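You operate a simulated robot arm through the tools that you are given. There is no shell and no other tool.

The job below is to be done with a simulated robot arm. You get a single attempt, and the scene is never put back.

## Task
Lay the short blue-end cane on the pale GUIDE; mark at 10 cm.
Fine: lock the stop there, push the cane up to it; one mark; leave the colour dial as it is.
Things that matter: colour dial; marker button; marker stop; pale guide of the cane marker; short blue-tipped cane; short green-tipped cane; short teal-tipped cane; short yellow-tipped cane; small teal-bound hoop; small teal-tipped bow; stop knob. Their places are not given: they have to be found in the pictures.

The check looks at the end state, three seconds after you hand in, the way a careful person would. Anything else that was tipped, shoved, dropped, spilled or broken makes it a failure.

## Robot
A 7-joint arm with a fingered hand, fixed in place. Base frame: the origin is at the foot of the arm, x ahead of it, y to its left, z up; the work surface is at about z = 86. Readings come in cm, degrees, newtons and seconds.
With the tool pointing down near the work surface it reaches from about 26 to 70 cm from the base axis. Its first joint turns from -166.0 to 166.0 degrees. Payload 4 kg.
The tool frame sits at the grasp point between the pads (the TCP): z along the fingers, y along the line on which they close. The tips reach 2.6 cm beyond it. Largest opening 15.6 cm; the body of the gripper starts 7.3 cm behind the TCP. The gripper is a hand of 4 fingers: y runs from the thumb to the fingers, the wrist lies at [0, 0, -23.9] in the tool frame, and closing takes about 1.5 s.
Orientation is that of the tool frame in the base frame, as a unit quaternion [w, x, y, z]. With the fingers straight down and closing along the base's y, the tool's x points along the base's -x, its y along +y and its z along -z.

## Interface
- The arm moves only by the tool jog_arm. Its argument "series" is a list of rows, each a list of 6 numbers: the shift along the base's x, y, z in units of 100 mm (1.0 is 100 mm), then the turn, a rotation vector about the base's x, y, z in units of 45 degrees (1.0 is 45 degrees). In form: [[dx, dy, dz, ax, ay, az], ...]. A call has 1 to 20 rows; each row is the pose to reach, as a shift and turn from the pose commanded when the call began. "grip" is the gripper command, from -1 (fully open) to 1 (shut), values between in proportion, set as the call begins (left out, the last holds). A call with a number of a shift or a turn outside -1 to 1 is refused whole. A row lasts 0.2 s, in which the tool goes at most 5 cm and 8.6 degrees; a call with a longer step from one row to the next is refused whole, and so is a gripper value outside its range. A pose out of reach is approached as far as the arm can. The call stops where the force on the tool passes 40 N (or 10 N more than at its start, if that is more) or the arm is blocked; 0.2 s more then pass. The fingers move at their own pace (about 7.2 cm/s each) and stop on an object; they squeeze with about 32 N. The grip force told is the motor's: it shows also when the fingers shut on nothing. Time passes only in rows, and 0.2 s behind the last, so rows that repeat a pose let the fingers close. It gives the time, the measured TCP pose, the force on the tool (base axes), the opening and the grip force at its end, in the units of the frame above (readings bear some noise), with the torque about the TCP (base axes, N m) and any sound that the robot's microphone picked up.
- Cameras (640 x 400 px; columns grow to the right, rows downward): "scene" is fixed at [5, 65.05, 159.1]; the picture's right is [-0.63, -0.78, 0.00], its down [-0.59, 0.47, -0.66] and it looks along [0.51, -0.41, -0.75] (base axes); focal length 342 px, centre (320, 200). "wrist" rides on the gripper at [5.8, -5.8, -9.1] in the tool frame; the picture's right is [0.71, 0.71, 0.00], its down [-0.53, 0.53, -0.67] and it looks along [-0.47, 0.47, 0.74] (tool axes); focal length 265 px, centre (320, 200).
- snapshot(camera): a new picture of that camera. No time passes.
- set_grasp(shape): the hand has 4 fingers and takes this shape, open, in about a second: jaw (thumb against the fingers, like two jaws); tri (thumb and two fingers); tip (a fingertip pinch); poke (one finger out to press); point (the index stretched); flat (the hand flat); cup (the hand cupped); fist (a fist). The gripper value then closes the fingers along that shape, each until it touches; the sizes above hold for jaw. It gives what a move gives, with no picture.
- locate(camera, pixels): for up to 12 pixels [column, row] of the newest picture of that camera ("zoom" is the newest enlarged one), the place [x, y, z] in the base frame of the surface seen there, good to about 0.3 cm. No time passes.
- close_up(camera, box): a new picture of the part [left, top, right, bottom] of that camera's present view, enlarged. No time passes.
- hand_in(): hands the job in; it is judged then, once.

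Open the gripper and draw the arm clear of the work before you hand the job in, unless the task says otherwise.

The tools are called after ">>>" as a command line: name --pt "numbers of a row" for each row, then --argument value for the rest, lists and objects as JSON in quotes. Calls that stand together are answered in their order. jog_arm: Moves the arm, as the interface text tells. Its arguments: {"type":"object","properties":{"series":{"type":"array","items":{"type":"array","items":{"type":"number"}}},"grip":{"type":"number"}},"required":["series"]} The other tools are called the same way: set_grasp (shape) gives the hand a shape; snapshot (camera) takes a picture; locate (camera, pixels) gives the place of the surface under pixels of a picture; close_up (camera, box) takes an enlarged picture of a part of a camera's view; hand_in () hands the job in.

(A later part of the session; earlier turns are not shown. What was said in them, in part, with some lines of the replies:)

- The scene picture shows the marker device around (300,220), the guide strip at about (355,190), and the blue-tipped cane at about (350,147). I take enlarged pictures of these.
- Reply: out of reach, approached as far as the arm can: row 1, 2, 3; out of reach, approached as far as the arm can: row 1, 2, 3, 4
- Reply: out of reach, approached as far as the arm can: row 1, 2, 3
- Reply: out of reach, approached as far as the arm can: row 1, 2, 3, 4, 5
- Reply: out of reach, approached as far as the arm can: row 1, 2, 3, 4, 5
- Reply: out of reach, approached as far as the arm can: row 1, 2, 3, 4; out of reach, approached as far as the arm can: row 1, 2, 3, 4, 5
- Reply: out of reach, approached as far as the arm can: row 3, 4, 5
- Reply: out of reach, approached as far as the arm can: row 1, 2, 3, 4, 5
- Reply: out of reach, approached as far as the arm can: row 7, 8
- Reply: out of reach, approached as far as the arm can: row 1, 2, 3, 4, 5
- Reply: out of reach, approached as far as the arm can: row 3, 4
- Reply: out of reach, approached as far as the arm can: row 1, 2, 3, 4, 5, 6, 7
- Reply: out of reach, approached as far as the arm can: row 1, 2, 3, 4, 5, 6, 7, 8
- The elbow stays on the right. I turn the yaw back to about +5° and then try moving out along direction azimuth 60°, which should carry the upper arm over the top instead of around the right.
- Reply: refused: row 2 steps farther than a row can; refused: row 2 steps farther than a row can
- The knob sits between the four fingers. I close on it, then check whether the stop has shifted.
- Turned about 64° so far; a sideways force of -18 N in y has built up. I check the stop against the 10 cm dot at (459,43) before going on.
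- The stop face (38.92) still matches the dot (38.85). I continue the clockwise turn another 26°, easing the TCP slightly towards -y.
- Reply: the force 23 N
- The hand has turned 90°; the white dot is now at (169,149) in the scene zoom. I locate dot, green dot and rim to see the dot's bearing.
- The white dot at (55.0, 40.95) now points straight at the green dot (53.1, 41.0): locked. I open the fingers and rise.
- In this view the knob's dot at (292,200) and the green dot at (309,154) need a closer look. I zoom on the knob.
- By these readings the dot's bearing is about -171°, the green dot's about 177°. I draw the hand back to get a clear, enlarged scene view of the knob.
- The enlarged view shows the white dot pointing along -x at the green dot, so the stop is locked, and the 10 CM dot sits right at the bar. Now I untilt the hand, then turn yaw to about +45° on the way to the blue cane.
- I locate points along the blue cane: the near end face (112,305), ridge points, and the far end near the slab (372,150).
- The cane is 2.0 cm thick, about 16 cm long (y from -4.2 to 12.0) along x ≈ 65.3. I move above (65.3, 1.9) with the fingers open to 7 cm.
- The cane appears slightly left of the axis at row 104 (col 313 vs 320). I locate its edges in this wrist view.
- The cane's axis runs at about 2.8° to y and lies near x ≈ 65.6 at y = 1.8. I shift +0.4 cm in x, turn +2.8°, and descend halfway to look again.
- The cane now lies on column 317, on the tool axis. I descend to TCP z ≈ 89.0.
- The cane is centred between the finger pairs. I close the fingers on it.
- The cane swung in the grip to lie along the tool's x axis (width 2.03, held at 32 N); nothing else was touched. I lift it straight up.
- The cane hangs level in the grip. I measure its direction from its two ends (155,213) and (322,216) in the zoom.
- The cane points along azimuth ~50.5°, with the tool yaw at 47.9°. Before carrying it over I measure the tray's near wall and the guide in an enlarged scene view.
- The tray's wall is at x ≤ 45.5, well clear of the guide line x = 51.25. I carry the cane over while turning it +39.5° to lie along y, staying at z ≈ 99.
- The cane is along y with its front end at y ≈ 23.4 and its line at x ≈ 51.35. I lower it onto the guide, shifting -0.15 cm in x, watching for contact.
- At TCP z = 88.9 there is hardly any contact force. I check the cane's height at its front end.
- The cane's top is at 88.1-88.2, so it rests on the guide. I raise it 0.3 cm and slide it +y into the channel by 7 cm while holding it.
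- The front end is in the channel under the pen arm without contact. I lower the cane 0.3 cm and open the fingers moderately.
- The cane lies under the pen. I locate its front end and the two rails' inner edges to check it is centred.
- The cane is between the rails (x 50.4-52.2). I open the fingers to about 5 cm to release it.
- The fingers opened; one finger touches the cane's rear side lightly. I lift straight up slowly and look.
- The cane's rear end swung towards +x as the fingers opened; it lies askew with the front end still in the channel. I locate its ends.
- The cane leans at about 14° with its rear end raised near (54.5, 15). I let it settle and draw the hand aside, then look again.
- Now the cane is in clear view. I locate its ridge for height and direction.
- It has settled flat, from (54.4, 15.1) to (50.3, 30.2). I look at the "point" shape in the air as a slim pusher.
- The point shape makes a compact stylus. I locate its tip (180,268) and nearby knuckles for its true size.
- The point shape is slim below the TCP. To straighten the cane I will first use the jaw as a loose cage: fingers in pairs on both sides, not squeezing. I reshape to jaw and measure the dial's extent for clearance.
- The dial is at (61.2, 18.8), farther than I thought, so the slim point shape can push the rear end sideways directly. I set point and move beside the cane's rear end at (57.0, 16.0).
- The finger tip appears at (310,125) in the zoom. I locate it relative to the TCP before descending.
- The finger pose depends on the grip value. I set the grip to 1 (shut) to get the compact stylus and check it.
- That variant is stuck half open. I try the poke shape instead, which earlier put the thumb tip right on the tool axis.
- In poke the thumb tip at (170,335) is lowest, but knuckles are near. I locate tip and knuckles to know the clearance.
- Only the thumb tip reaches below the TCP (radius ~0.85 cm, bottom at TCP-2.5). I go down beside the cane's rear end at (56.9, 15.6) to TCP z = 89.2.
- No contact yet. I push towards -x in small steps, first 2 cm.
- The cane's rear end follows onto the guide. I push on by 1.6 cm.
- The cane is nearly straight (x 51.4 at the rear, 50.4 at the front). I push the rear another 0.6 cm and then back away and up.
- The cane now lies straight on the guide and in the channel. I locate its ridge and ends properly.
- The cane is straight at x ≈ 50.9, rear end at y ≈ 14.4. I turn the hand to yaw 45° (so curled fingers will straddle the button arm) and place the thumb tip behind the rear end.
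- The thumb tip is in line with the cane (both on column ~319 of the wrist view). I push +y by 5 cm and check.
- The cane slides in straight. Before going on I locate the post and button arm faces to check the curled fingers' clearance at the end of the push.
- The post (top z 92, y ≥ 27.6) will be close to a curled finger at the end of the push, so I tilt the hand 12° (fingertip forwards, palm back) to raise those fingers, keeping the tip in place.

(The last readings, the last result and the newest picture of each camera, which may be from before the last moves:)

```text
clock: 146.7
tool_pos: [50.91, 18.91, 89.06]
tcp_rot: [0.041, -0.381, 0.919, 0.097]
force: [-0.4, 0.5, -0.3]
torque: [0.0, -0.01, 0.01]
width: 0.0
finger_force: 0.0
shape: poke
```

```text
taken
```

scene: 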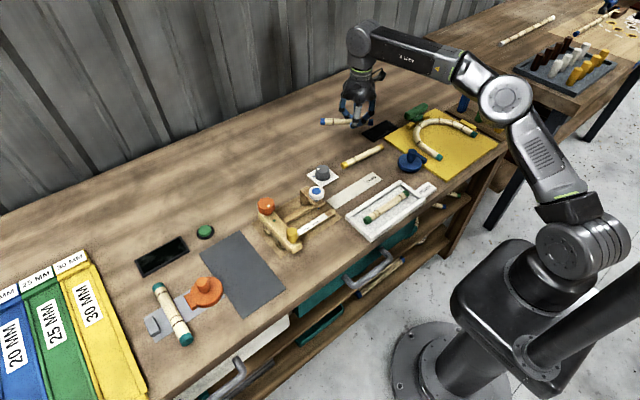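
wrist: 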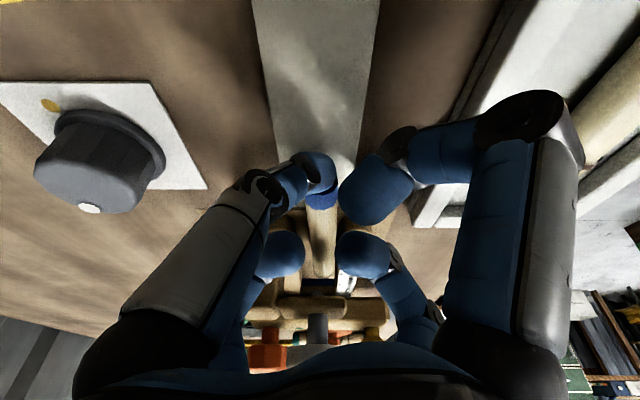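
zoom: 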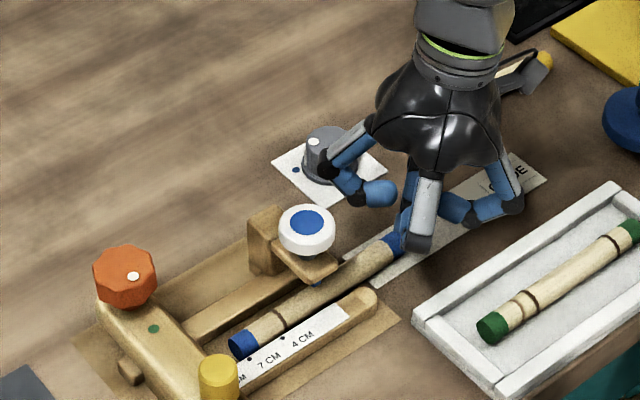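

The front end is at about y = 36.3. I push on by 2 cm and look.

>>> jog_arm --pt "0 0.04 0 0 0 0" --pt "0 0.08 0 0 0 0" --pt "0 0.12 0 0 0 0" --pt "0 0.16 0 0 0 0" --pt "0 0.2 0 0 0 0" --pt "0 0.2 0 0 0 0"

>>> close_up --camera "scene" --box '[255, 160, 355, 245]'

```text
clock: 148.1
tool_pos: [50.93, 21.06, 89.24]
tcp_rot: [0.042, -0.381, 0.919, 0.096]
force: [0.0, -0.3, 0.6]
torque: [-0.01, -0.02, -0.01]
width: 0.01
finger_force: 0.0
shape: poke
```

```text
4.71 times, centred on (305, 202) of scene
```

zoom: 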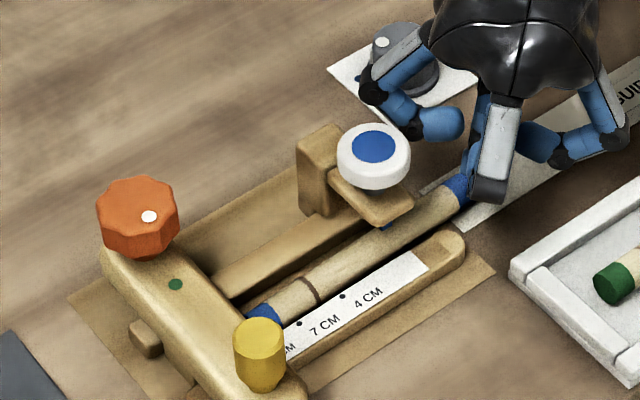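

The front end is just short of the stop. I push on in 0.1 cm steps, 0.4 cm in all, and read the force.

>>> jog_arm --pt "0 0.01 0 0 0 0" --pt "0 0.02 0 0 0 0" --pt "0 0.03 0 0 0 0" --pt "0 0.04 0 0 0 0"

```text
clock: 149.1
tool_pos: [50.86, 21.46, 89.3]
tcp_rot: [0.042, -0.382, 0.918, 0.097]
force: [-0.6, 0.4, -0.7]
torque: [0.0, 0.0, 0.01]
width: 0.0
finger_force: 0.0
shape: poke
```

No contact force yet at y = 21.46. I continue in 0.1 cm steps.

>>> jog_arm --pt "0 0.01 0 0 0 0" --pt "0 0.02 0 0 0 0" --pt "0 0.03 0 0 0 0"

>>> close_up --camera "scene" --box '[265, 190, 325, 240]'

```text
clock: 149.9
tool_pos: [51.0, 21.7, 89.2]
tcp_rot: [0.042, -0.38, 0.919, 0.096]
force: [-0.3, -0.4, -0.1]
torque: [0.01, 0.01, 0.03]
width: 0.01
finger_force: 0.1
shape: poke
```

```text
8.00 times, centred on (295, 215) of scene
```

zoom: 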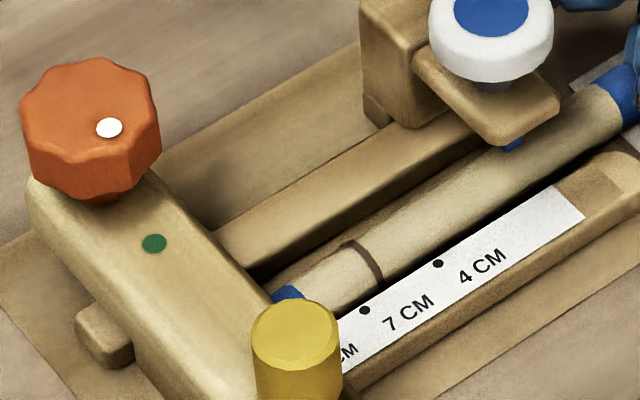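

Still no force at y = 21.7; the blue end disappears behind the bar's edge. I continue slowly.

>>> jog_arm --pt "0 0.01 0 0 0 0" --pt "0 0.02 0 0 0 0" --pt "0 0.02 0 0 0 0"

>>> jog_arm --pt "0 0.01 0 0 0 0" --pt "0 0.02 0 0 0 0" --pt "0 0.02 0 0 0 0"

```text
clock: 150.7
tool_pos: [50.95, 21.85, 89.19]
tcp_rot: [0.041, -0.381, 0.919, 0.097]
force: [-0.1, 0.7, -0.1]
torque: [0.02, -0.03, 0.03]
width: 0.0
finger_force: 0.1
shape: poke
```

```text
clock: 151.5
tool_pos: [50.99, 22.16, 89.06]
tcp_rot: [0.042, -0.38, 0.919, 0.097]
force: [-0.2, -4.2, 0.8]
torque: [-0.06, 0.0, -0.01]
width: 0.0
finger_force: 0.0
shape: poke
```

A force of -4.2 N in y appeared: the cane has met the stop. I press 0.1 cm more to seat it and look from both cameras.

>>> jog_arm --pt "0 0.005 0 0 0 0" --pt "0 0.01 0 0 0 0" --pt "0 0.01 0 0 0 0"

>>> snapshot --camera "wrist"

>>> close_up --camera "scene" --box '[265, 190, 325, 240]'

```text
clock: 152.3
tool_pos: [50.97, 22.13, 88.99]
tcp_rot: [0.043, -0.381, 0.919, 0.096]
force: [0.0, -10.8, 0.9]
torque: [-0.2, 0.03, 0.01]
width: 0.0
finger_force: 0.0
shape: poke
```

```text
taken
```

wrist: 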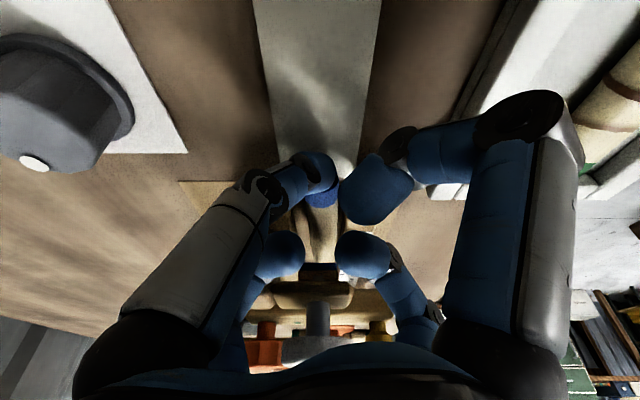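

```text
8.00 times, centred on (295, 215) of scene
```

zoom: 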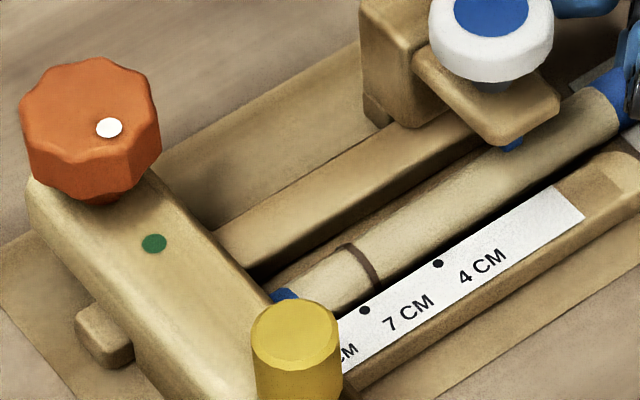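

The stop held against 10.8 N, so the cane is seated. I back off gently in -y, rise, and untilt the hand.

>>> jog_arm --pt "0 -0.02 0 0 0 0" --pt "0 -0.06 0 0 0 0" --pt "0 -0.15 0 0 0 0" --pt "0 -0.3 0.05 0 0 0" --pt "0 -0.4 0.4 0 0 0" --pt "0 -0.4 0.8 0 0 0" --pt "0 -0.4 1.0 0 0 0"

>>> jog_arm --pt "0 0 0.05 -0.133 0 0" --pt "0 0 0.1 -0.267 0 0" --pt "0 0 0.1 -0.267 0 0"

>>> snapshot --camera "wrist"

>>> close_up --camera "scene" --box '[255, 160, 355, 245]'

```text
clock: 153.9
tool_pos: [50.98, 18.17, 99.13]
tcp_rot: [0.041, -0.381, 0.919, 0.097]
force: [0.6, 0.1, -0.1]
torque: [0.0, 0.01, 0.05]
width: 0.0
finger_force: 0.1
shape: poke
```

```text
clock: 154.7
tool_pos: [51.03, 18.14, 100.23]
tcp_rot: [0.001, -0.382, 0.924, -0.002]
force: [0.5, -0.3, -0.1]
torque: [-0.01, 0.01, -0.02]
width: 0.0
finger_force: 0.0
shape: poke
```

```text
taken
```

wrist: 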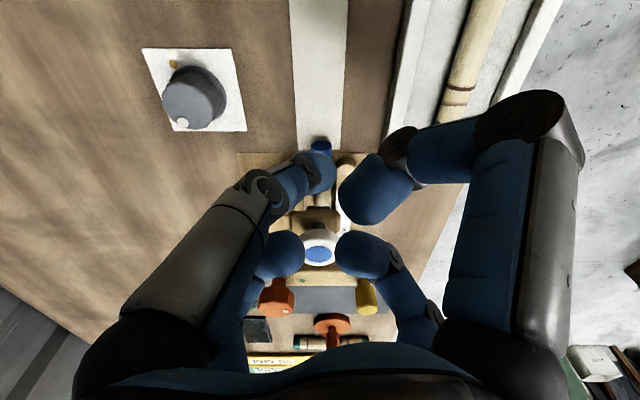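

```text
4.71 times, centred on (305, 202) of scene
```

zoom: 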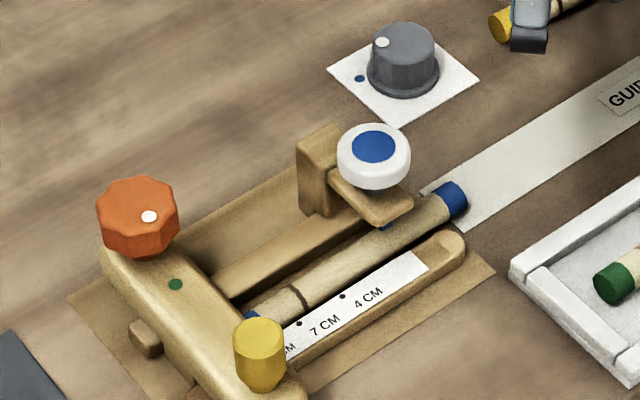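

The cane lies in the channel against the stop; the dial is unchanged. I check the cane's straightness and its ends in an enlarged view.

>>> close_up --camera "scene" --box '[295, 190, 360, 230]'

>>> locate --camera "zoom" --pixels '[[545, 65], [520, 85], [480, 105], [440, 130], [360, 175], [300, 205], [250, 230], [200, 265], [555, 90], [560, 75], [415, 150]]'

```text
9.85 times, centred on (328, 210) of scene
```

zoom: 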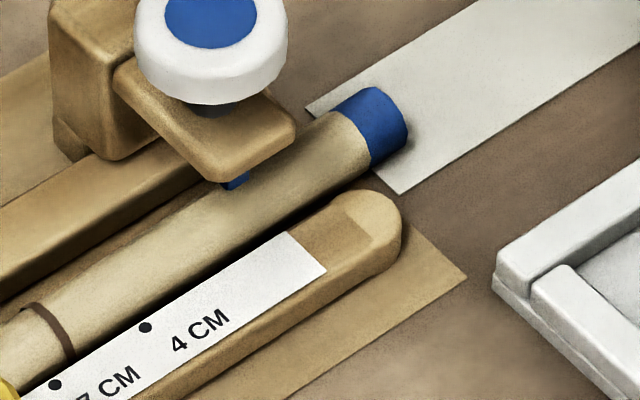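

```text
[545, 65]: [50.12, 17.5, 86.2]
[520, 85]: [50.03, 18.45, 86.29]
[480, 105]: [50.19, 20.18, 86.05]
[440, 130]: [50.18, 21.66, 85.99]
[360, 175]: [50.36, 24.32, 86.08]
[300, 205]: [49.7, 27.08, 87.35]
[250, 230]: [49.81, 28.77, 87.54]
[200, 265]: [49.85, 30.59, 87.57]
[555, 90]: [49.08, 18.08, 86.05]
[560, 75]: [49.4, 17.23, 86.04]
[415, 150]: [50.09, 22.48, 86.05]
```

I locate the ridge and the rear end face properly: (365,92), (330,120), (250,170), (100,260), (405,120).

>>> locate --camera "zoom" --pixels '[[370, 92], [335, 118], [310, 140], [280, 160], [180, 220], [120, 250], [60, 285], [20, 315], [400, 110], [395, 140], [380, 160], [236, 181]]'

```text
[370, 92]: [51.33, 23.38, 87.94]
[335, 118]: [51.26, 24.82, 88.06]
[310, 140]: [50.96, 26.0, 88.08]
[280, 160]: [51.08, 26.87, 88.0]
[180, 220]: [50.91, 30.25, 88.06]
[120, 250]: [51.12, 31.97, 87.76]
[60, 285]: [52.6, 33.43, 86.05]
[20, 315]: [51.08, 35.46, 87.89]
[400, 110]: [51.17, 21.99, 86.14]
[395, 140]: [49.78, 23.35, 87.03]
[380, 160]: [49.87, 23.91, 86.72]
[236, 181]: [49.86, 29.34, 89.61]
```

The cane is straight (x ≈ 51.05, rear end y ≈ 22.9), on the floor against the stop. I move the thumb tip above the button at (50.94, 28.95), staying above z = 97 with the tip.

>>> jog_arm --pt "0 0.3 0 0 0 0" --pt "0 0.6 0 0 0 0" --pt "0 0.9 0 0 0 0" --pt "0 1.0 0 0 0 0" --pt "0 1.0 0 0 0 0"

>>> jog_arm --pt "-0.005 0.04 0 0 0 0" --pt "-0.005 0.08 0 0 0 0" --pt "-0.005 0.08 0 0 0 0"

>>> snapshot --camera "wrist"

>>> close_up --camera "scene" --box '[270, 140, 370, 225]'

```text
clock: 155.9
tool_pos: [50.98, 28.24, 100.1]
tcp_rot: [0.002, -0.384, 0.923, -0.001]
force: [-0.4, 0.2, -0.2]
torque: [0.0, -0.03, -0.01]
width: 0.0
finger_force: 0.1
shape: poke
```

```text
clock: 156.7
tool_pos: [50.89, 28.99, 100.16]
tcp_rot: [0.002, -0.384, 0.924, 0.0]
force: [-0.7, 0.2, -0.2]
torque: [-0.01, -0.01, 0.0]
width: 0.0
finger_force: 0.0
shape: poke
```

```text
taken
```

wrist: 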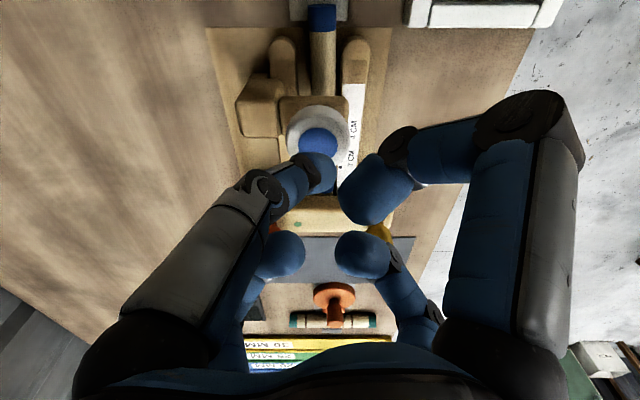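

```text
4.71 times, centred on (320, 182) of scene
```

zoom: 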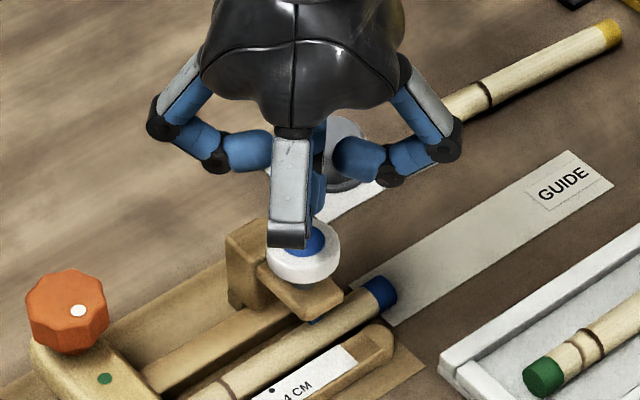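

The button's blue centre at (320,143) is where the axis projects (320,146). I lower towards it and then press in small steps, reading force and sound.

>>> jog_arm --pt "0 0 -0.1 0 0 0" --pt "0 0 -0.18 0 0 0" --pt "0 0 -0.21 0 0 0" --pt "0 0 -0.24 0 0 0"

```text
clock: 157.7
tool_pos: [50.9, 29.05, 97.79]
tcp_rot: [0.002, -0.383, 0.924, 0.0]
force: [-0.3, -0.6, -0.6]
torque: [0.0, 0.01, 0.03]
width: 0.0
finger_force: 0.1
shape: poke
```

No contact yet at TCP z = 97.8. I continue in 0.15 cm steps.

>>> jog_arm --pt "0 0 -0.015 0 0 0" --pt "0 0 -0.03 0 0 0" --pt "0 0 -0.045 0 0 0"

```text
clock: 158.5
tool_pos: [50.9, 28.92, 97.28]
tcp_rot: [0.003, -0.383, 0.924, 0.0]
force: [0.6, -0.3, 1.5]
torque: [0.04, -0.02, 0.05]
width: 0.02
finger_force: 0.0
shape: poke
```

A slight upward force of 1.5 N: contact begins. I press on steadily.

>>> jog_arm --pt "0 0 -0.015 0 0 0" --pt "0 0 -0.03 0 0 0" --pt "0 0 -0.045 0 0 0"

```text
clock: 159.3
tool_pos: [50.9, 29.09, 96.91]
tcp_rot: [0.002, -0.384, 0.923, -0.001]
force: [-0.7, 0.7, 2.0]
torque: [0.04, -0.01, -0.03]
width: 0.01
finger_force: 0.0
shape: poke
heard: click
```

A click was heard at TCP z ≈ 96.9: the button has acted. I look at the pen and cane before releasing.

>>> close_up --camera "scene" --box '[290, 170, 350, 220]'

```text
8.00 times, centred on (320, 195) of scene
```

zoom: 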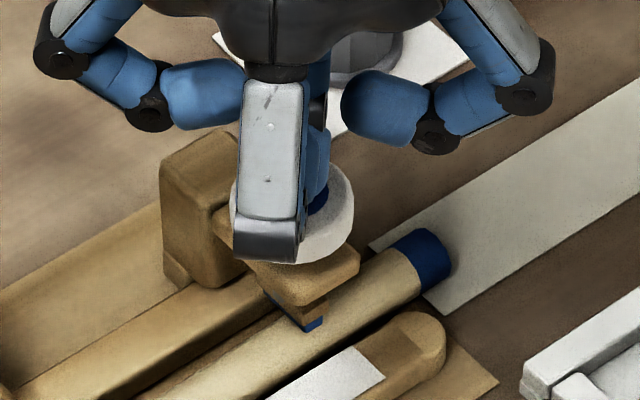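

The pen came down onto the cane. I release straight up, once, and look for the mark.

>>> jog_arm --pt "0 0 0.1 0 0 0" --pt "0 0 0.25 0 0 0" --pt "0 0 0.4 0 0 0" --pt "0 0 0.6 0 0 0" --pt "0 0 0.7 0 0 0"

>>> jog_arm --pt "-0.1 -0.3 0 0 0 0" --pt "-0.2 -0.6 0 0 0 0" --pt "-0.3 -0.9 0 0 0 0" --pt "-0.3 -1.0 0 0 0 0"

>>> close_up --camera "scene" --box '[260, 165, 360, 245]'

>>> snapshot --camera "wrist"

```text
clock: 160.5
tool_pos: [50.87, 28.86, 103.85]
tcp_rot: [0.001, -0.383, 0.924, 0.0]
force: [0.4, -0.2, -0.1]
torque: [0.0, -0.06, -0.01]
width: 0.01
finger_force: 0.0
shape: poke
```

```text
clock: 161.5
tool_pos: [47.92, 18.85, 103.88]
tcp_rot: [0.001, -0.383, 0.924, 0.0]
force: [0.4, 0.0, -0.3]
torque: [0.04, -0.05, -0.03]
width: 0.0
finger_force: 0.0
shape: poke
```

```text
5.00 times, centred on (310, 205) of scene
```

zoom: 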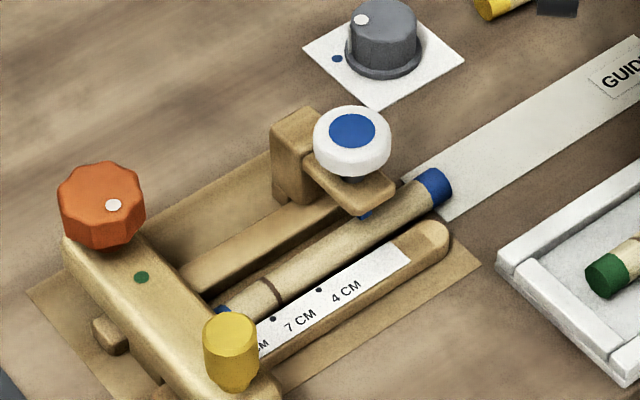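

```text
taken
```

wrist: 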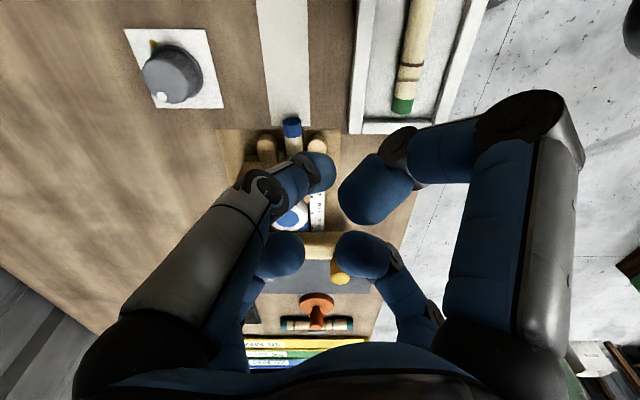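

The button is up again. I zoom in on the cane under the pen to see the mark.

>>> close_up --camera "scene" --box '[318, 190, 352, 216]'

>>> close_up --camera "wrist" --box '[250, 110, 340, 240]'

```text
15.38 times, centred on (335, 203) of scene
```

zoom: 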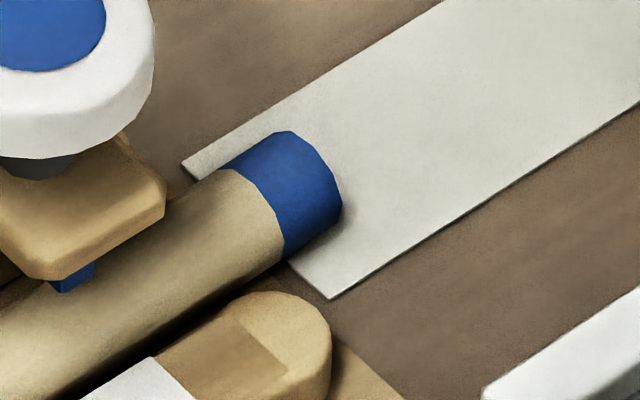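

```text
3.08 times, centred on (295, 175) of wrist
```

zoom: 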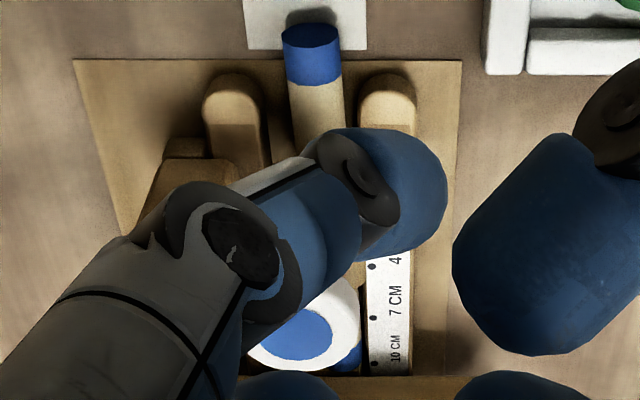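

The mark would be hidden under the pen arm in these views. I open the hand (jaw) and look from another side with the wrist camera at yaw 0.

>>> set_grasp --shape "jaw"

>>> jog_arm --pt "-0.05 0.05 0 0 0 -0.19" --pt "-0.1 0.1 0 0 0 -0.38" --pt "-0.15 0.15 0 0 0 -0.57" --pt "-0.2 0.2 0 0 0 -0.76" --pt "-0.25 0.25 0 0 0 -0.95" --pt "-0.25 0.25 0 0 0 -1.0"

>>> snapshot --camera "wrist"

```text
clock: 162.4
tool_pos: [47.87, 18.81, 103.85]
tcp_rot: [0.003, -0.384, 0.924, 0.0]
force: [-0.7, -0.9, 0.2]
torque: [0.0, 0.02, 0.0]
width: 15.59
finger_force: 0.0
shape: jaw
```

```text
clock: 163.8
tool_pos: [45.49, 21.56, 103.84]
tcp_rot: [0.002, 0.001, 1.0, -0.002]
force: [0.9, 0.5, 0.5]
torque: [-0.04, -0.01, 0.04]
width: 15.61
finger_force: 0.0
shape: jaw
```

```text
taken
```

wrist: 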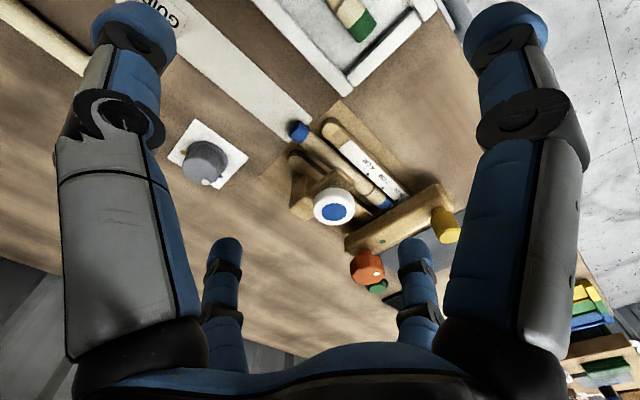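

I zoom on the device around (345,185) in this view.

>>> close_up --camera "wrist" --box '[280, 110, 420, 230]'

>>> close_up --camera "wrist" --box '[320, 140, 400, 215]'

```text
3.33 times, centred on (350, 170) of wrist
```

zoom: 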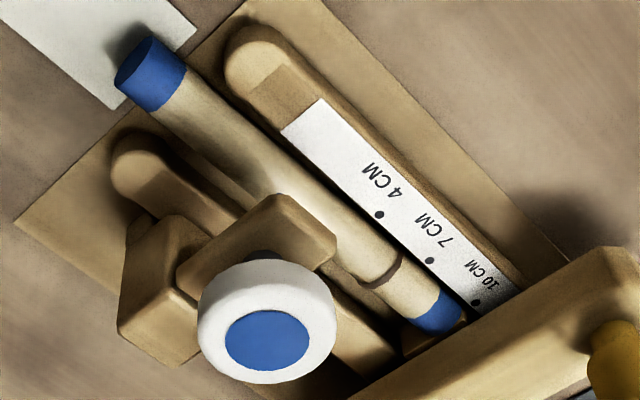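

```text
5.33 times, centred on (360, 178) of wrist
```

zoom: 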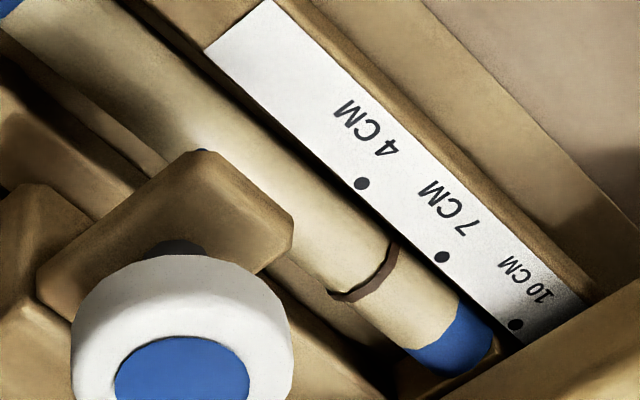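

The blue front end sits by the tongue next to the 10 CM dot. I locate the end's rim and the tongue/bar face to confirm contact.

>>> locate --camera "zoom" --pixels '[[430, 360], [450, 362], [470, 352], [485, 342], [460, 330], [470, 375], [485, 368], [495, 352], [515, 325], [442, 257], [520, 370], [600, 320]]'

>>> close_up --camera "wrist" --box '[366, 180, 398, 212]'

```text
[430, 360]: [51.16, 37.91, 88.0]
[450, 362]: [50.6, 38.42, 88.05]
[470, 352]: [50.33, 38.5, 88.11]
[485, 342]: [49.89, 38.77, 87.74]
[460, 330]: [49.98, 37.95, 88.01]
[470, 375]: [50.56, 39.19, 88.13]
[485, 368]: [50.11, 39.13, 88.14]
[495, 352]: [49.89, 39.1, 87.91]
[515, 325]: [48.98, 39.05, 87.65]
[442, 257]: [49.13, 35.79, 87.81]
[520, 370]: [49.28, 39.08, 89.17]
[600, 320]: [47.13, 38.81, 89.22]
```

```text
12.50 times, centred on (382, 196) of wrist
```

zoom: 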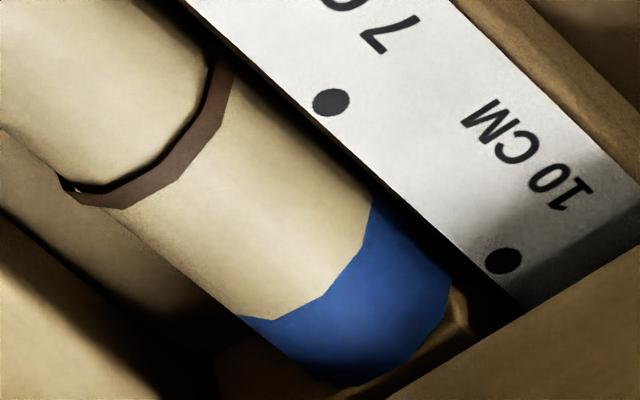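

The cane end abuts the tongue. To see the mark itself I zoom the scene view on where it should project, about (317,210).

>>> close_up --camera "scene" --box '[306, 200, 330, 218]'

```text
16.00 times, centred on (318, 209) of scene
```

zoom: 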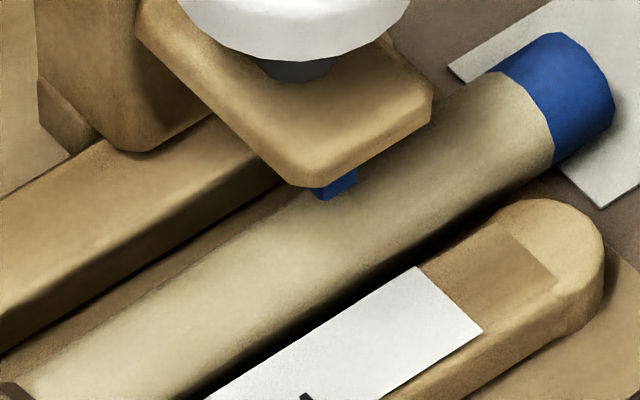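

No mark is visible from here; the pen arm hides much. I look from the -y side with the hand open: yaw 45° at (51, 18, 99).

>>> jog_arm --pt "0.1 -0.05 0 0 0 0.19" --pt "0.2 -0.1 0 0 0 0.38" --pt "0.3 -0.2 -0.1 0 0 0.57" --pt "0.4 -0.3 -0.2 0 0 0.76" --pt "0.5 -0.35 -0.3 0 0 0.95" --pt "0.55 -0.35 -0.4 0 0 1.0" --pt "0.55 -0.35 -0.5 0 0 1.0"

>>> snapshot --camera "wrist"

>>> close_up --camera "wrist" --box '[280, 150, 360, 220]'

```text
clock: 165.4
tool_pos: [50.93, 17.97, 98.96]
tcp_rot: [0.002, -0.384, 0.923, 0.0]
force: [-0.2, 0.4, 0.5]
torque: [-0.02, -0.05, 0.03]
width: 15.59
finger_force: 0.2
shape: jaw
```

```text
taken
```

wrist: 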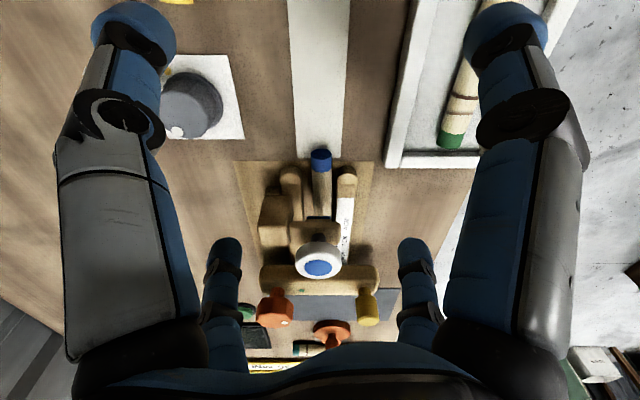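

```text
5.71 times, centred on (320, 185) of wrist
```

zoom: 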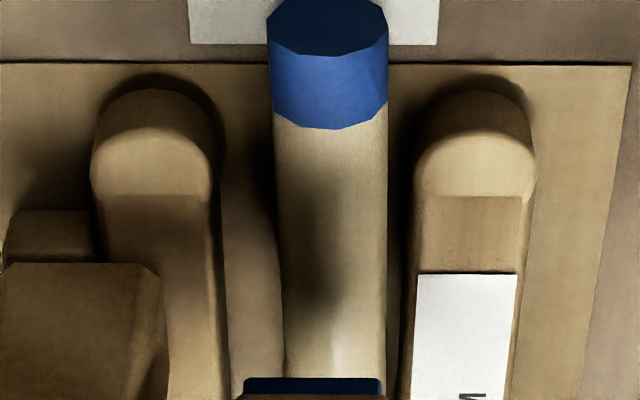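

The pen nib is a wide blue strip across the cane, so a mark right under it is hidden at steep angles. I tilt the hand 20° to look in flatter from the -y side.

>>> jog_arm --pt "0 -0.1 0 0.15 0 0" --pt "0 -0.2 -0.1 0.3 0 0" --pt "0 -0.3 -0.2 0.444 0 0" --pt "0 -0.3 -0.3 0.444 0 0" --pt "0 -0.3 -0.3 0.444 0 0"

>>> snapshot --camera "wrist"

```text
clock: 166.6
tool_pos: [50.94, 14.92, 95.88]
tcp_rot: [0.069, -0.377, 0.91, 0.16]
force: [0.8, 0.9, 0.8]
torque: [0.02, -0.01, 0.01]
width: 15.56
finger_force: 0.0
shape: jaw
```

```text
taken
```

wrist: 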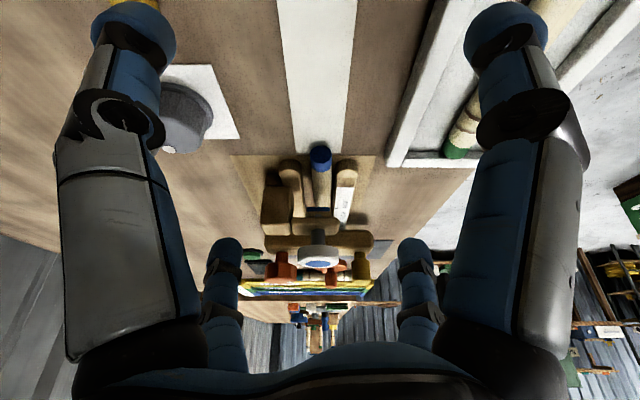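

I zoom on the cane under the pen arm at about (319,205).

>>> close_up --camera "wrist" --box '[290, 180, 350, 225]'

```text
8.89 times, centred on (320, 202) of wrist
```

zoom: 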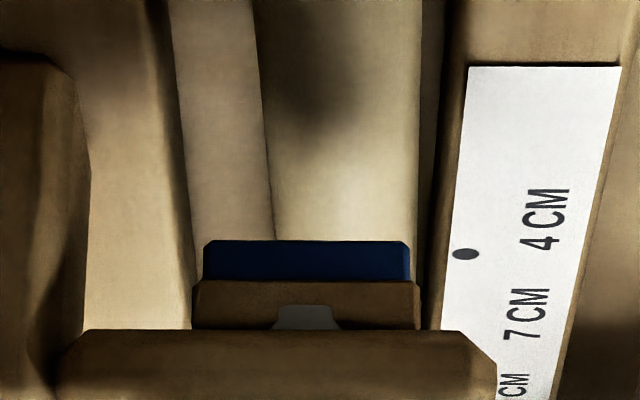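

No mark shows at this angle either. I narrow the fingers and go flatter and nearer (tilt 33°) to see right under the nib.

>>> jog_arm --pt "0 0.05 0 0 0 0" --pt "0 0.1 -0.05 0.1 0 0" --pt "0 0.15 -0.15 0.2 0 0" --pt "0 0.2 -0.3 0.289 0 0" --pt "0 0.26 -0.42 0.289 0 0" --pt "0 0.26 -0.45 0.289 0 0" --grip 0.2

>>> snapshot --camera "wrist"

>>> close_up --camera "wrist" --box '[280, 170, 360, 230]'

```text
clock: 168.0
tool_pos: [50.85, 17.58, 91.29]
tcp_rot: [0.11, -0.367, 0.886, 0.261]
force: [0.6, 0.3, -0.3]
torque: [-0.01, 0.0, 0.03]
width: 6.27
finger_force: 0.0
shape: jaw
```

```text
taken
```

wrist: 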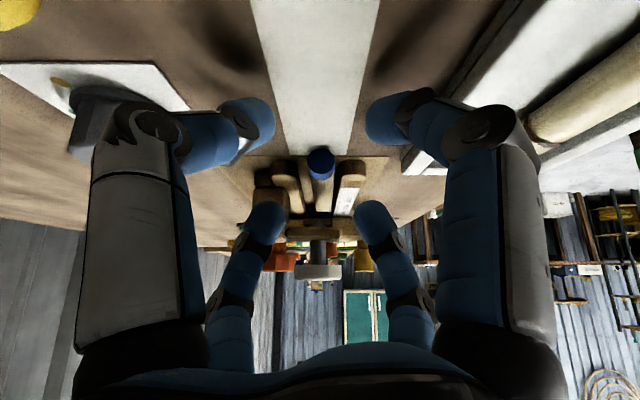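

```text
6.67 times, centred on (320, 200) of wrist
```

zoom: 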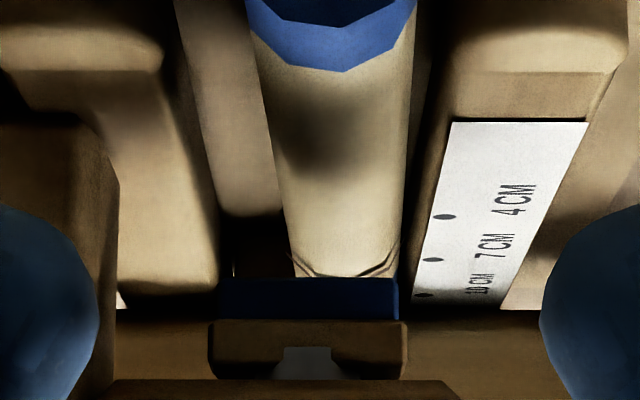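

I now see along the cane's top to its node ring beyond the nib. I locate the dark spot at (320,140) and zoom on it, since it lies near the pen's position.

>>> locate --camera "zoom" --pixels '[[320, 140], [320, 110], [320, 170], [300, 140], [345, 140], [340, 265], [310, 285], [330, 230], [340, 200]]'

>>> close_up --camera "wrist" --box '[305, 175, 337, 213]'

```text
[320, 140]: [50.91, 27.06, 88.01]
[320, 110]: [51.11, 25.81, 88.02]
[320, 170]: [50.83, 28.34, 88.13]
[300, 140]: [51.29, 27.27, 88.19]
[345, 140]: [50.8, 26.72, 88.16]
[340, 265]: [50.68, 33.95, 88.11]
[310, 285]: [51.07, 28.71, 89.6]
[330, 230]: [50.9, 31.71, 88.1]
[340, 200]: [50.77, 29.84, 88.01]
```

```text
10.53 times, centred on (321, 194) of wrist
```

zoom: 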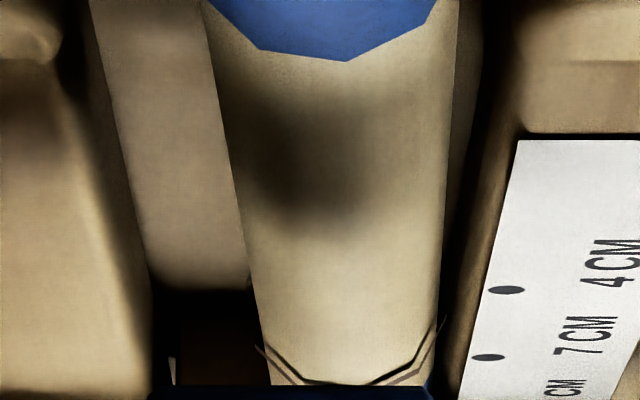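

The dark spot lies at y ≈ 27 and looks like the button's soft shadow. I enlarge the cane's top just around y = 28-30 (rows 192-206) to search for a fine mark.

>>> close_up --camera "wrist" --box '[310, 186, 334, 206]'

>>> locate --camera "zoom" --pixels '[[320, 60], [320, 120], [320, 180], [320, 240], [320, 300], [320, 360]]'

```text
16.00 times, centred on (322, 196) of wrist
```

zoom: 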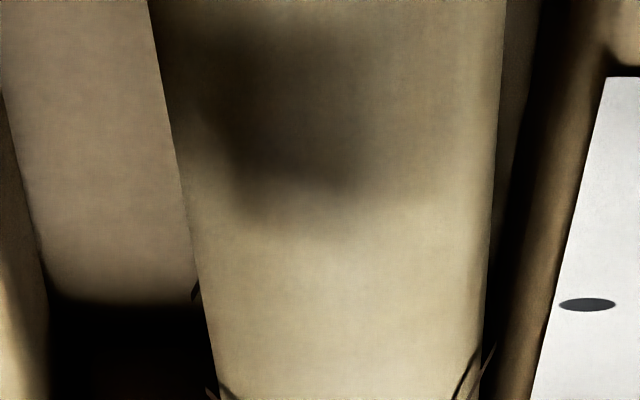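

```text
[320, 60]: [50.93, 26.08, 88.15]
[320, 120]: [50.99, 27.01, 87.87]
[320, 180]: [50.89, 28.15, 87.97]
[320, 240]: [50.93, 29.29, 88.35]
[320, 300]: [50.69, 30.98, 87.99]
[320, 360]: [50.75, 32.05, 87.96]
```

The whole top of the cane from y = 26 to 32 shows no ink; my geometry puts the raised nib at z = 89.4, so the first 1.0 cm press (2 N only) left it about 0.35 cm above the cane: it cannot have touched. I go back up and untilt to press the button fully.

>>> jog_arm --pt "0 -0.05 0.15 -0.1 0 0" --pt "0 -0.05 0.35 -0.28 0 0" --pt "0 0 0.6 -0.46 0 0" --pt "0 0.05 0.8 -0.64 0 0" --pt "0 0.05 0.95 -0.733 0 0" --pt "0 0.05 0.95 -0.733 0 0"

>>> set_grasp --shape "poke"

>>> snapshot --camera "wrist"

>>> close_up --camera "scene" --box '[290, 165, 350, 225]'

```text
clock: 169.4
tool_pos: [50.91, 18.16, 100.99]
tcp_rot: [0.0, -0.383, 0.924, -0.001]
force: [0.5, -0.4, -0.3]
torque: [0.01, 0.0, -0.04]
width: 6.26
finger_force: 0.1
shape: jaw
```

```text
clock: 170.3
tool_pos: [50.88, 18.13, 100.85]
tcp_rot: [0.002, -0.383, 0.924, 0.0]
force: [1.1, -0.5, -0.4]
torque: [-0.02, -0.02, -0.01]
width: 0.01
finger_force: 0.1
shape: poke
```

```text
taken
```

wrist: 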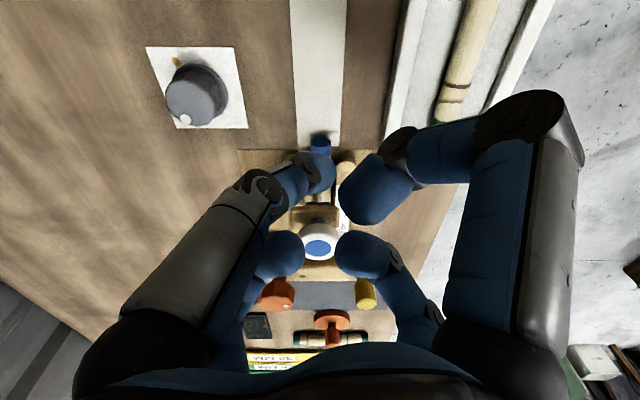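

```text
6.67 times, centred on (320, 195) of scene
```

zoom: 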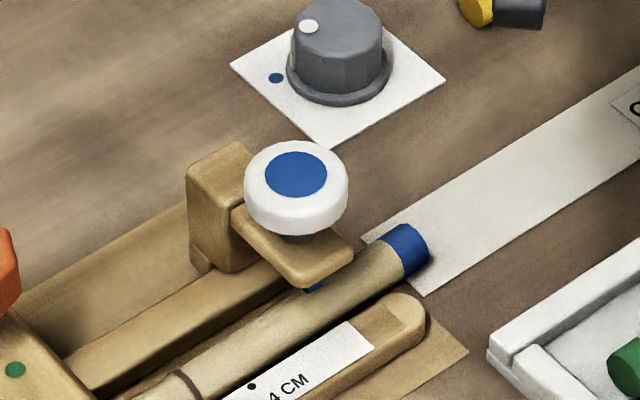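

I move over the button again to press it fully, until the nib really meets the cane.

>>> jog_arm --pt "0 0.3 0 0 0 0" --pt "0 0.6 0 0 0 0" --pt "0 0.9 0 0 0 0" --pt "0 1.0 0 0 0 0" --pt "0 1.0 0 0 0 0"

>>> jog_arm --pt "0.0 0.04 0 0 0 0" --pt "0.0 0.077 0 0 0 0" --pt "0.0 0.077 -0.07 0 0 0" --pt "0.0 0.077 -0.07 0 0 0"

>>> snapshot --camera "wrist"

```text
clock: 171.5
tool_pos: [50.89, 28.04, 100.71]
tcp_rot: [0.001, -0.382, 0.924, 0.0]
force: [0.4, 0.1, -0.1]
torque: [0.01, 0.01, 0.0]
width: 0.0
finger_force: 0.1
shape: poke
```

```text
clock: 172.5
tool_pos: [50.87, 28.95, 100.23]
tcp_rot: [0.002, -0.383, 0.924, 0.0]
force: [-0.3, 0.3, 0.3]
torque: [0.0, -0.03, -0.04]
width: 0.01
finger_force: 0.1
shape: poke
```

```text
taken
```

wrist: 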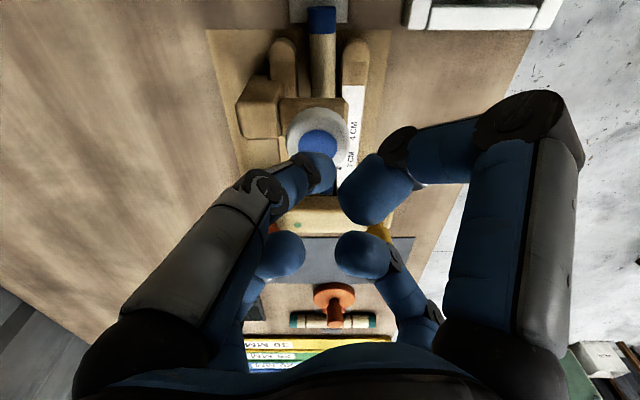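

The tip is over the button's centre again. I lower and press in small steps, reading each.

>>> jog_arm --pt "0 0 -0.1 0 0 0" --pt "0 0 -0.2 0 0 0" --pt "0 0 -0.24 0 0 0" --pt "0 0 -0.27 0 0 0" --pt "0 0 -0.3 0 0 0"

```text
clock: 173.7
tool_pos: [50.86, 28.88, 97.21]
tcp_rot: [0.002, -0.382, 0.924, -0.001]
force: [0.9, -0.7, 1.6]
torque: [0.01, -0.01, 0.0]
width: 0.02
finger_force: 0.0
shape: poke
```

Travel is 0.6 cm with 1.6 N, no click yet. I press on in one stroke towards full depth.

>>> jog_arm --pt "0 0 -0.02 0 0 0" --pt "0 0 -0.04 0 0 0" --pt "0 0 -0.06 0 0 0" --pt "0 0 -0.075 0 0 0"

>>> close_up --camera "scene" --box '[290, 170, 350, 220]'

```text
clock: 174.7
tool_pos: [50.9, 28.78, 96.55]
tcp_rot: [0.003, -0.383, 0.924, -0.001]
force: [-1.1, -3.8, 16.4]
torque: [-0.09, 0.06, -0.01]
width: 0.01
finger_force: 0.0
shape: poke
heard: click
```

```text
8.00 times, centred on (320, 195) of scene
```

zoom: 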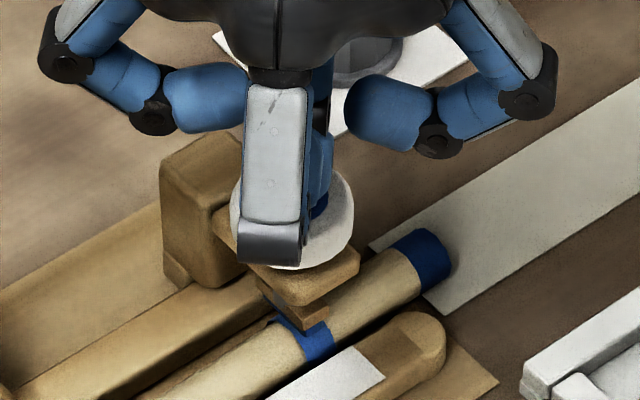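

Now a blue ring is visible on the cane right under the nib at (312,340), with 16 N of resistance: the mark is made. I release straight up and draw back.

>>> jog_arm --pt "0 0 0.1 0 0 0" --pt "0 0 0.25 0 0 0" --pt "0 0 0.4 0 0 0" --pt "0 0 0.6 0 0 0" --pt "0 0 0.8 0 0 0"

>>> jog_arm --pt "-0.1 -0.3 0 0 0 0" --pt "-0.2 -0.6 0 0 0 0" --pt "-0.3 -0.9 0 0 0 0" --pt "-0.3 -1.0 0 0 0 0"

>>> close_up --camera "scene" --box '[260, 165, 360, 245]'

>>> close_up --camera "scene" --box '[306, 200, 330, 218]'

```text
clock: 175.9
tool_pos: [50.97, 28.76, 104.59]
tcp_rot: [0.003, -0.383, 0.924, 0.001]
force: [0.0, -0.5, -0.2]
torque: [-0.01, 0.03, -0.06]
width: 0.0
finger_force: 0.0
shape: poke
```

```text
clock: 176.9
tool_pos: [47.92, 18.83, 104.35]
tcp_rot: [0.001, -0.383, 0.924, -0.001]
force: [-0.8, 0.2, 0.2]
torque: [0.04, -0.01, -0.01]
width: 0.02
finger_force: 0.0
shape: poke
```

```text
5.00 times, centred on (310, 205) of scene
```

zoom: 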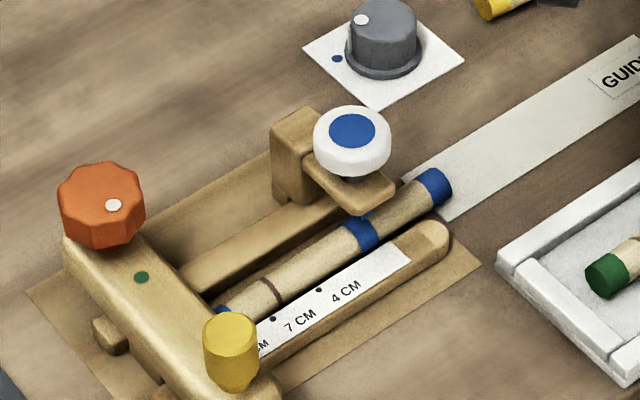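

```text
16.00 times, centred on (318, 209) of scene
```

zoom: 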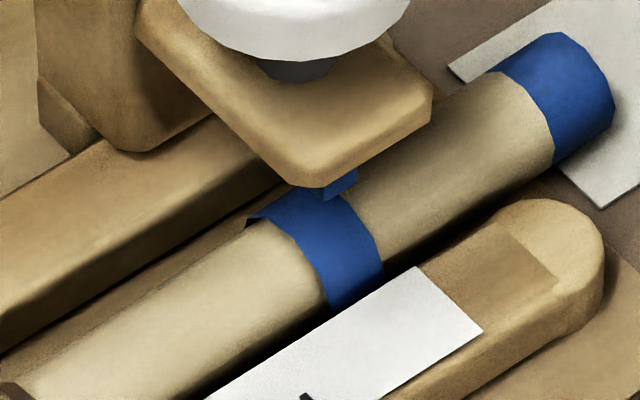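

One clear blue ring marks the cane. I open the hand and check from the front side that the cane's end still meets the stop.

>>> set_grasp --shape "jaw"

>>> jog_arm --pt "-0.05 0.05 0 0 0 -0.19" --pt "-0.1 0.1 0 0 0 -0.38" --pt "-0.15 0.15 0 0 0 -0.57" --pt "-0.2 0.2 0 0 0 -0.76" --pt "-0.25 0.25 0 0 0 -0.95" --pt "-0.25 0.25 0 0 0 -1.0"

>>> close_up --camera "wrist" --box '[280, 110, 420, 230]'

>>> close_up --camera "wrist" --box '[366, 180, 398, 212]'

```text
clock: 177.8
tool_pos: [48.02, 18.96, 104.28]
tcp_rot: [0.002, -0.383, 0.924, 0.0]
force: [0.2, -0.3, -0.3]
torque: [0.03, -0.01, -0.01]
width: 15.58
finger_force: 0.2
shape: jaw
```

```text
clock: 179.2
tool_pos: [45.41, 21.33, 104.46]
tcp_rot: [0.001, 0.002, 1.0, 0.0]
force: [0.2, -0.3, -0.1]
torque: [0.01, 0.0, 0.0]
width: 15.58
finger_force: 0.0
shape: jaw
```

```text
3.33 times, centred on (350, 170) of wrist
```

zoom: 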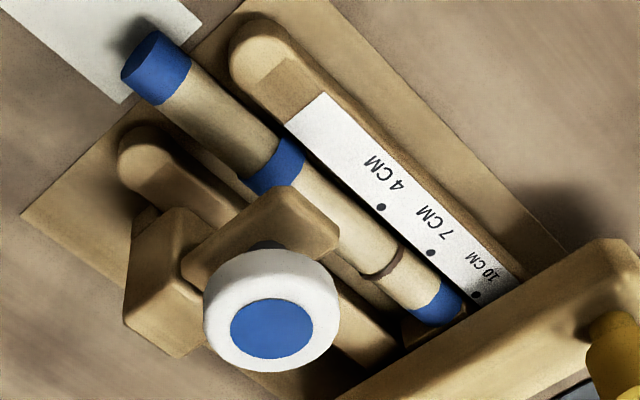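

```text
12.50 times, centred on (382, 196) of wrist
```

zoom: 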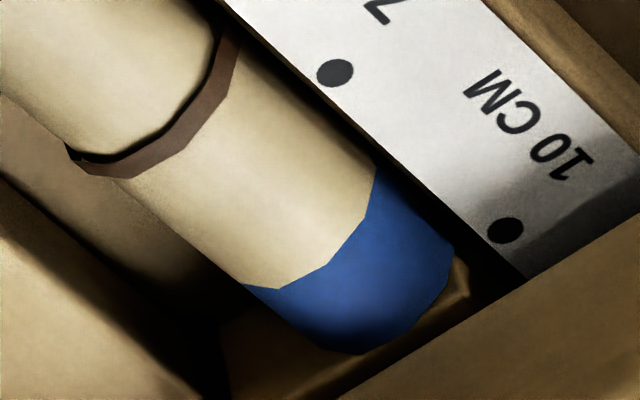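

The ring lies under the pen and the end is by the 10 CM dot. I measure the end's rim and the tongue strip beside it to be sure there is no gap.

>>> locate --camera "zoom" --pixels '[[447, 262], [440, 285], [425, 305], [400, 330], [365, 348], [460, 285], [445, 305], [425, 325], [395, 350], [350, 375], [504, 230], [560, 290]]'

>>> close_up --camera "wrist" --box '[376, 190, 398, 212]'

```text
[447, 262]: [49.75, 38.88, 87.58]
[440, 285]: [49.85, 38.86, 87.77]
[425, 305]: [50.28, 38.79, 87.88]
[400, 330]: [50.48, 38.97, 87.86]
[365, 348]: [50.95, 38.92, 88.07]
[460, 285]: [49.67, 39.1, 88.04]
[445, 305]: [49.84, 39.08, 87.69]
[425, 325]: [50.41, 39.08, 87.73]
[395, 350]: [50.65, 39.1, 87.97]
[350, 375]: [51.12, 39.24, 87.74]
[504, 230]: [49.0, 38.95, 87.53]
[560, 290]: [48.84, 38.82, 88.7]
```

```text
16.00 times, centred on (387, 201) of wrist
```

zoom: 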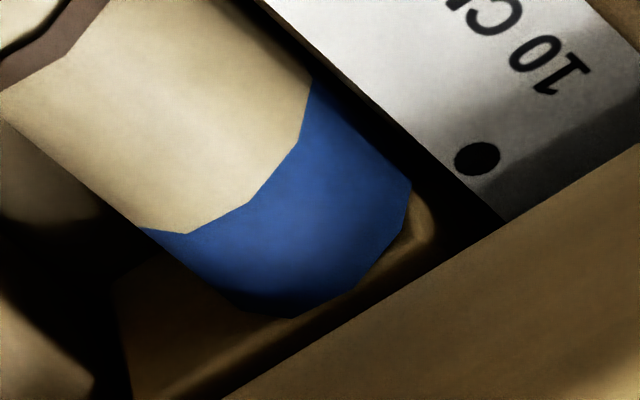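

The end rim (y ≈ 38.88) and the tongue (≈ 38.9) are in contact and the ring is at the pen. I draw the open hand up and clear of the work.

>>> jog_arm --pt "0 -0.1 0.3 0 0 0" --pt "0 -0.3 0.6 0 0 0" --pt "0.05 -0.6 0.9 0 0 0" --pt "0.1 -0.9 1.0 0 0 0" --pt "0.1 -1.0 1.0 0 0 0"

>>> jog_arm --pt "0 -0.4 0 0 0 0" --pt "0 -0.8 0 0 0 0" --pt "0 -1.0 0 0 0 0" --pt "0 -1.0 0 0 0 0"

>>> snapshot --camera "scene"

>>> close_up --camera "scene" --box '[240, 90, 440, 260]'

```text
clock: 180.4
tool_pos: [46.4, 11.29, 114.52]
tcp_rot: [0.001, -0.001, 1.0, -0.001]
force: [0.3, 0.9, -0.3]
torque: [-0.02, -0.02, 0.04]
width: 15.6
finger_force: 0.0
shape: jaw
```

```text
clock: 181.4
tool_pos: [46.35, 1.34, 114.35]
tcp_rot: [0.002, -0.001, 1.0, -0.001]
force: [0.0, 0.4, 0.5]
torque: [0.0, 0.0, 0.01]
width: 15.59
finger_force: 0.0
shape: jaw
```

```text
taken
```

scene: 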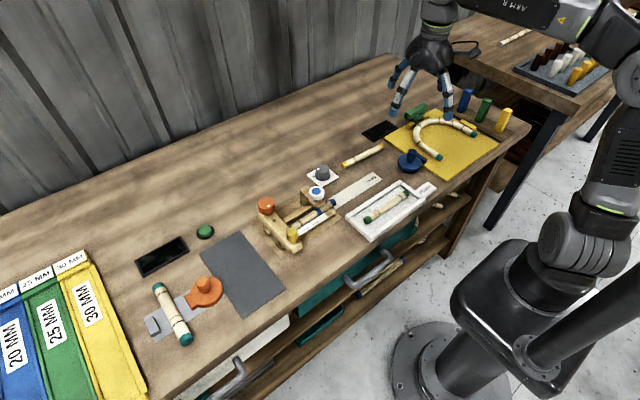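

```text
2.35 times, centred on (340, 175) of scene
```

zoom: 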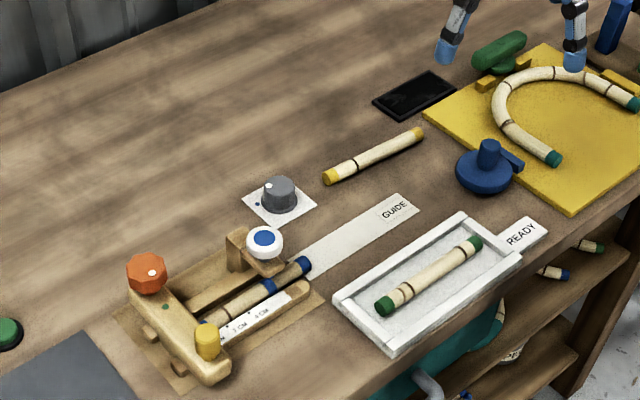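

Everything else stands where it was: yellow and green canes, dial, slab and hoop are unmoved; the stop is locked at 10 cm, the cane is against it with one blue ring, and the hand is open and clear. I hand in.

>>> hand_in

```text
The job is handed in.
```

The job is handed in. The short blue-tipped cane lies in the marker, up against the locked stop, with one blue ring at 10 cm.

- **Stop:** I slid it until its face met the 10 CM dot (within about 0.1 cm). I then turned the knob a quarter turn so its white dot points at the green dot. The stop held when I pushed the cane against it with about 11 N.
- **Cane:** The rear end rests on the last 0.8 cm or so of the pale guide, because the cane is about 16 cm long and most of it sits in the channel. It swung askew when I first released it, so I straightened it before pushing it up to the stop. Nothing else was touched.
- **Mark:** I pressed the button twice. The first press clicked but left no ink, because the nib stopped about 0.35 cm above the cane. The second, fuller press made the one ring that is there. If the check counts clicks rather than marks, that could count against it.
- **Everything else:** The last pictures show the colour dial, the other canes, the hoop and the tray where they were.

The hand is open and the arm is clear of the work.
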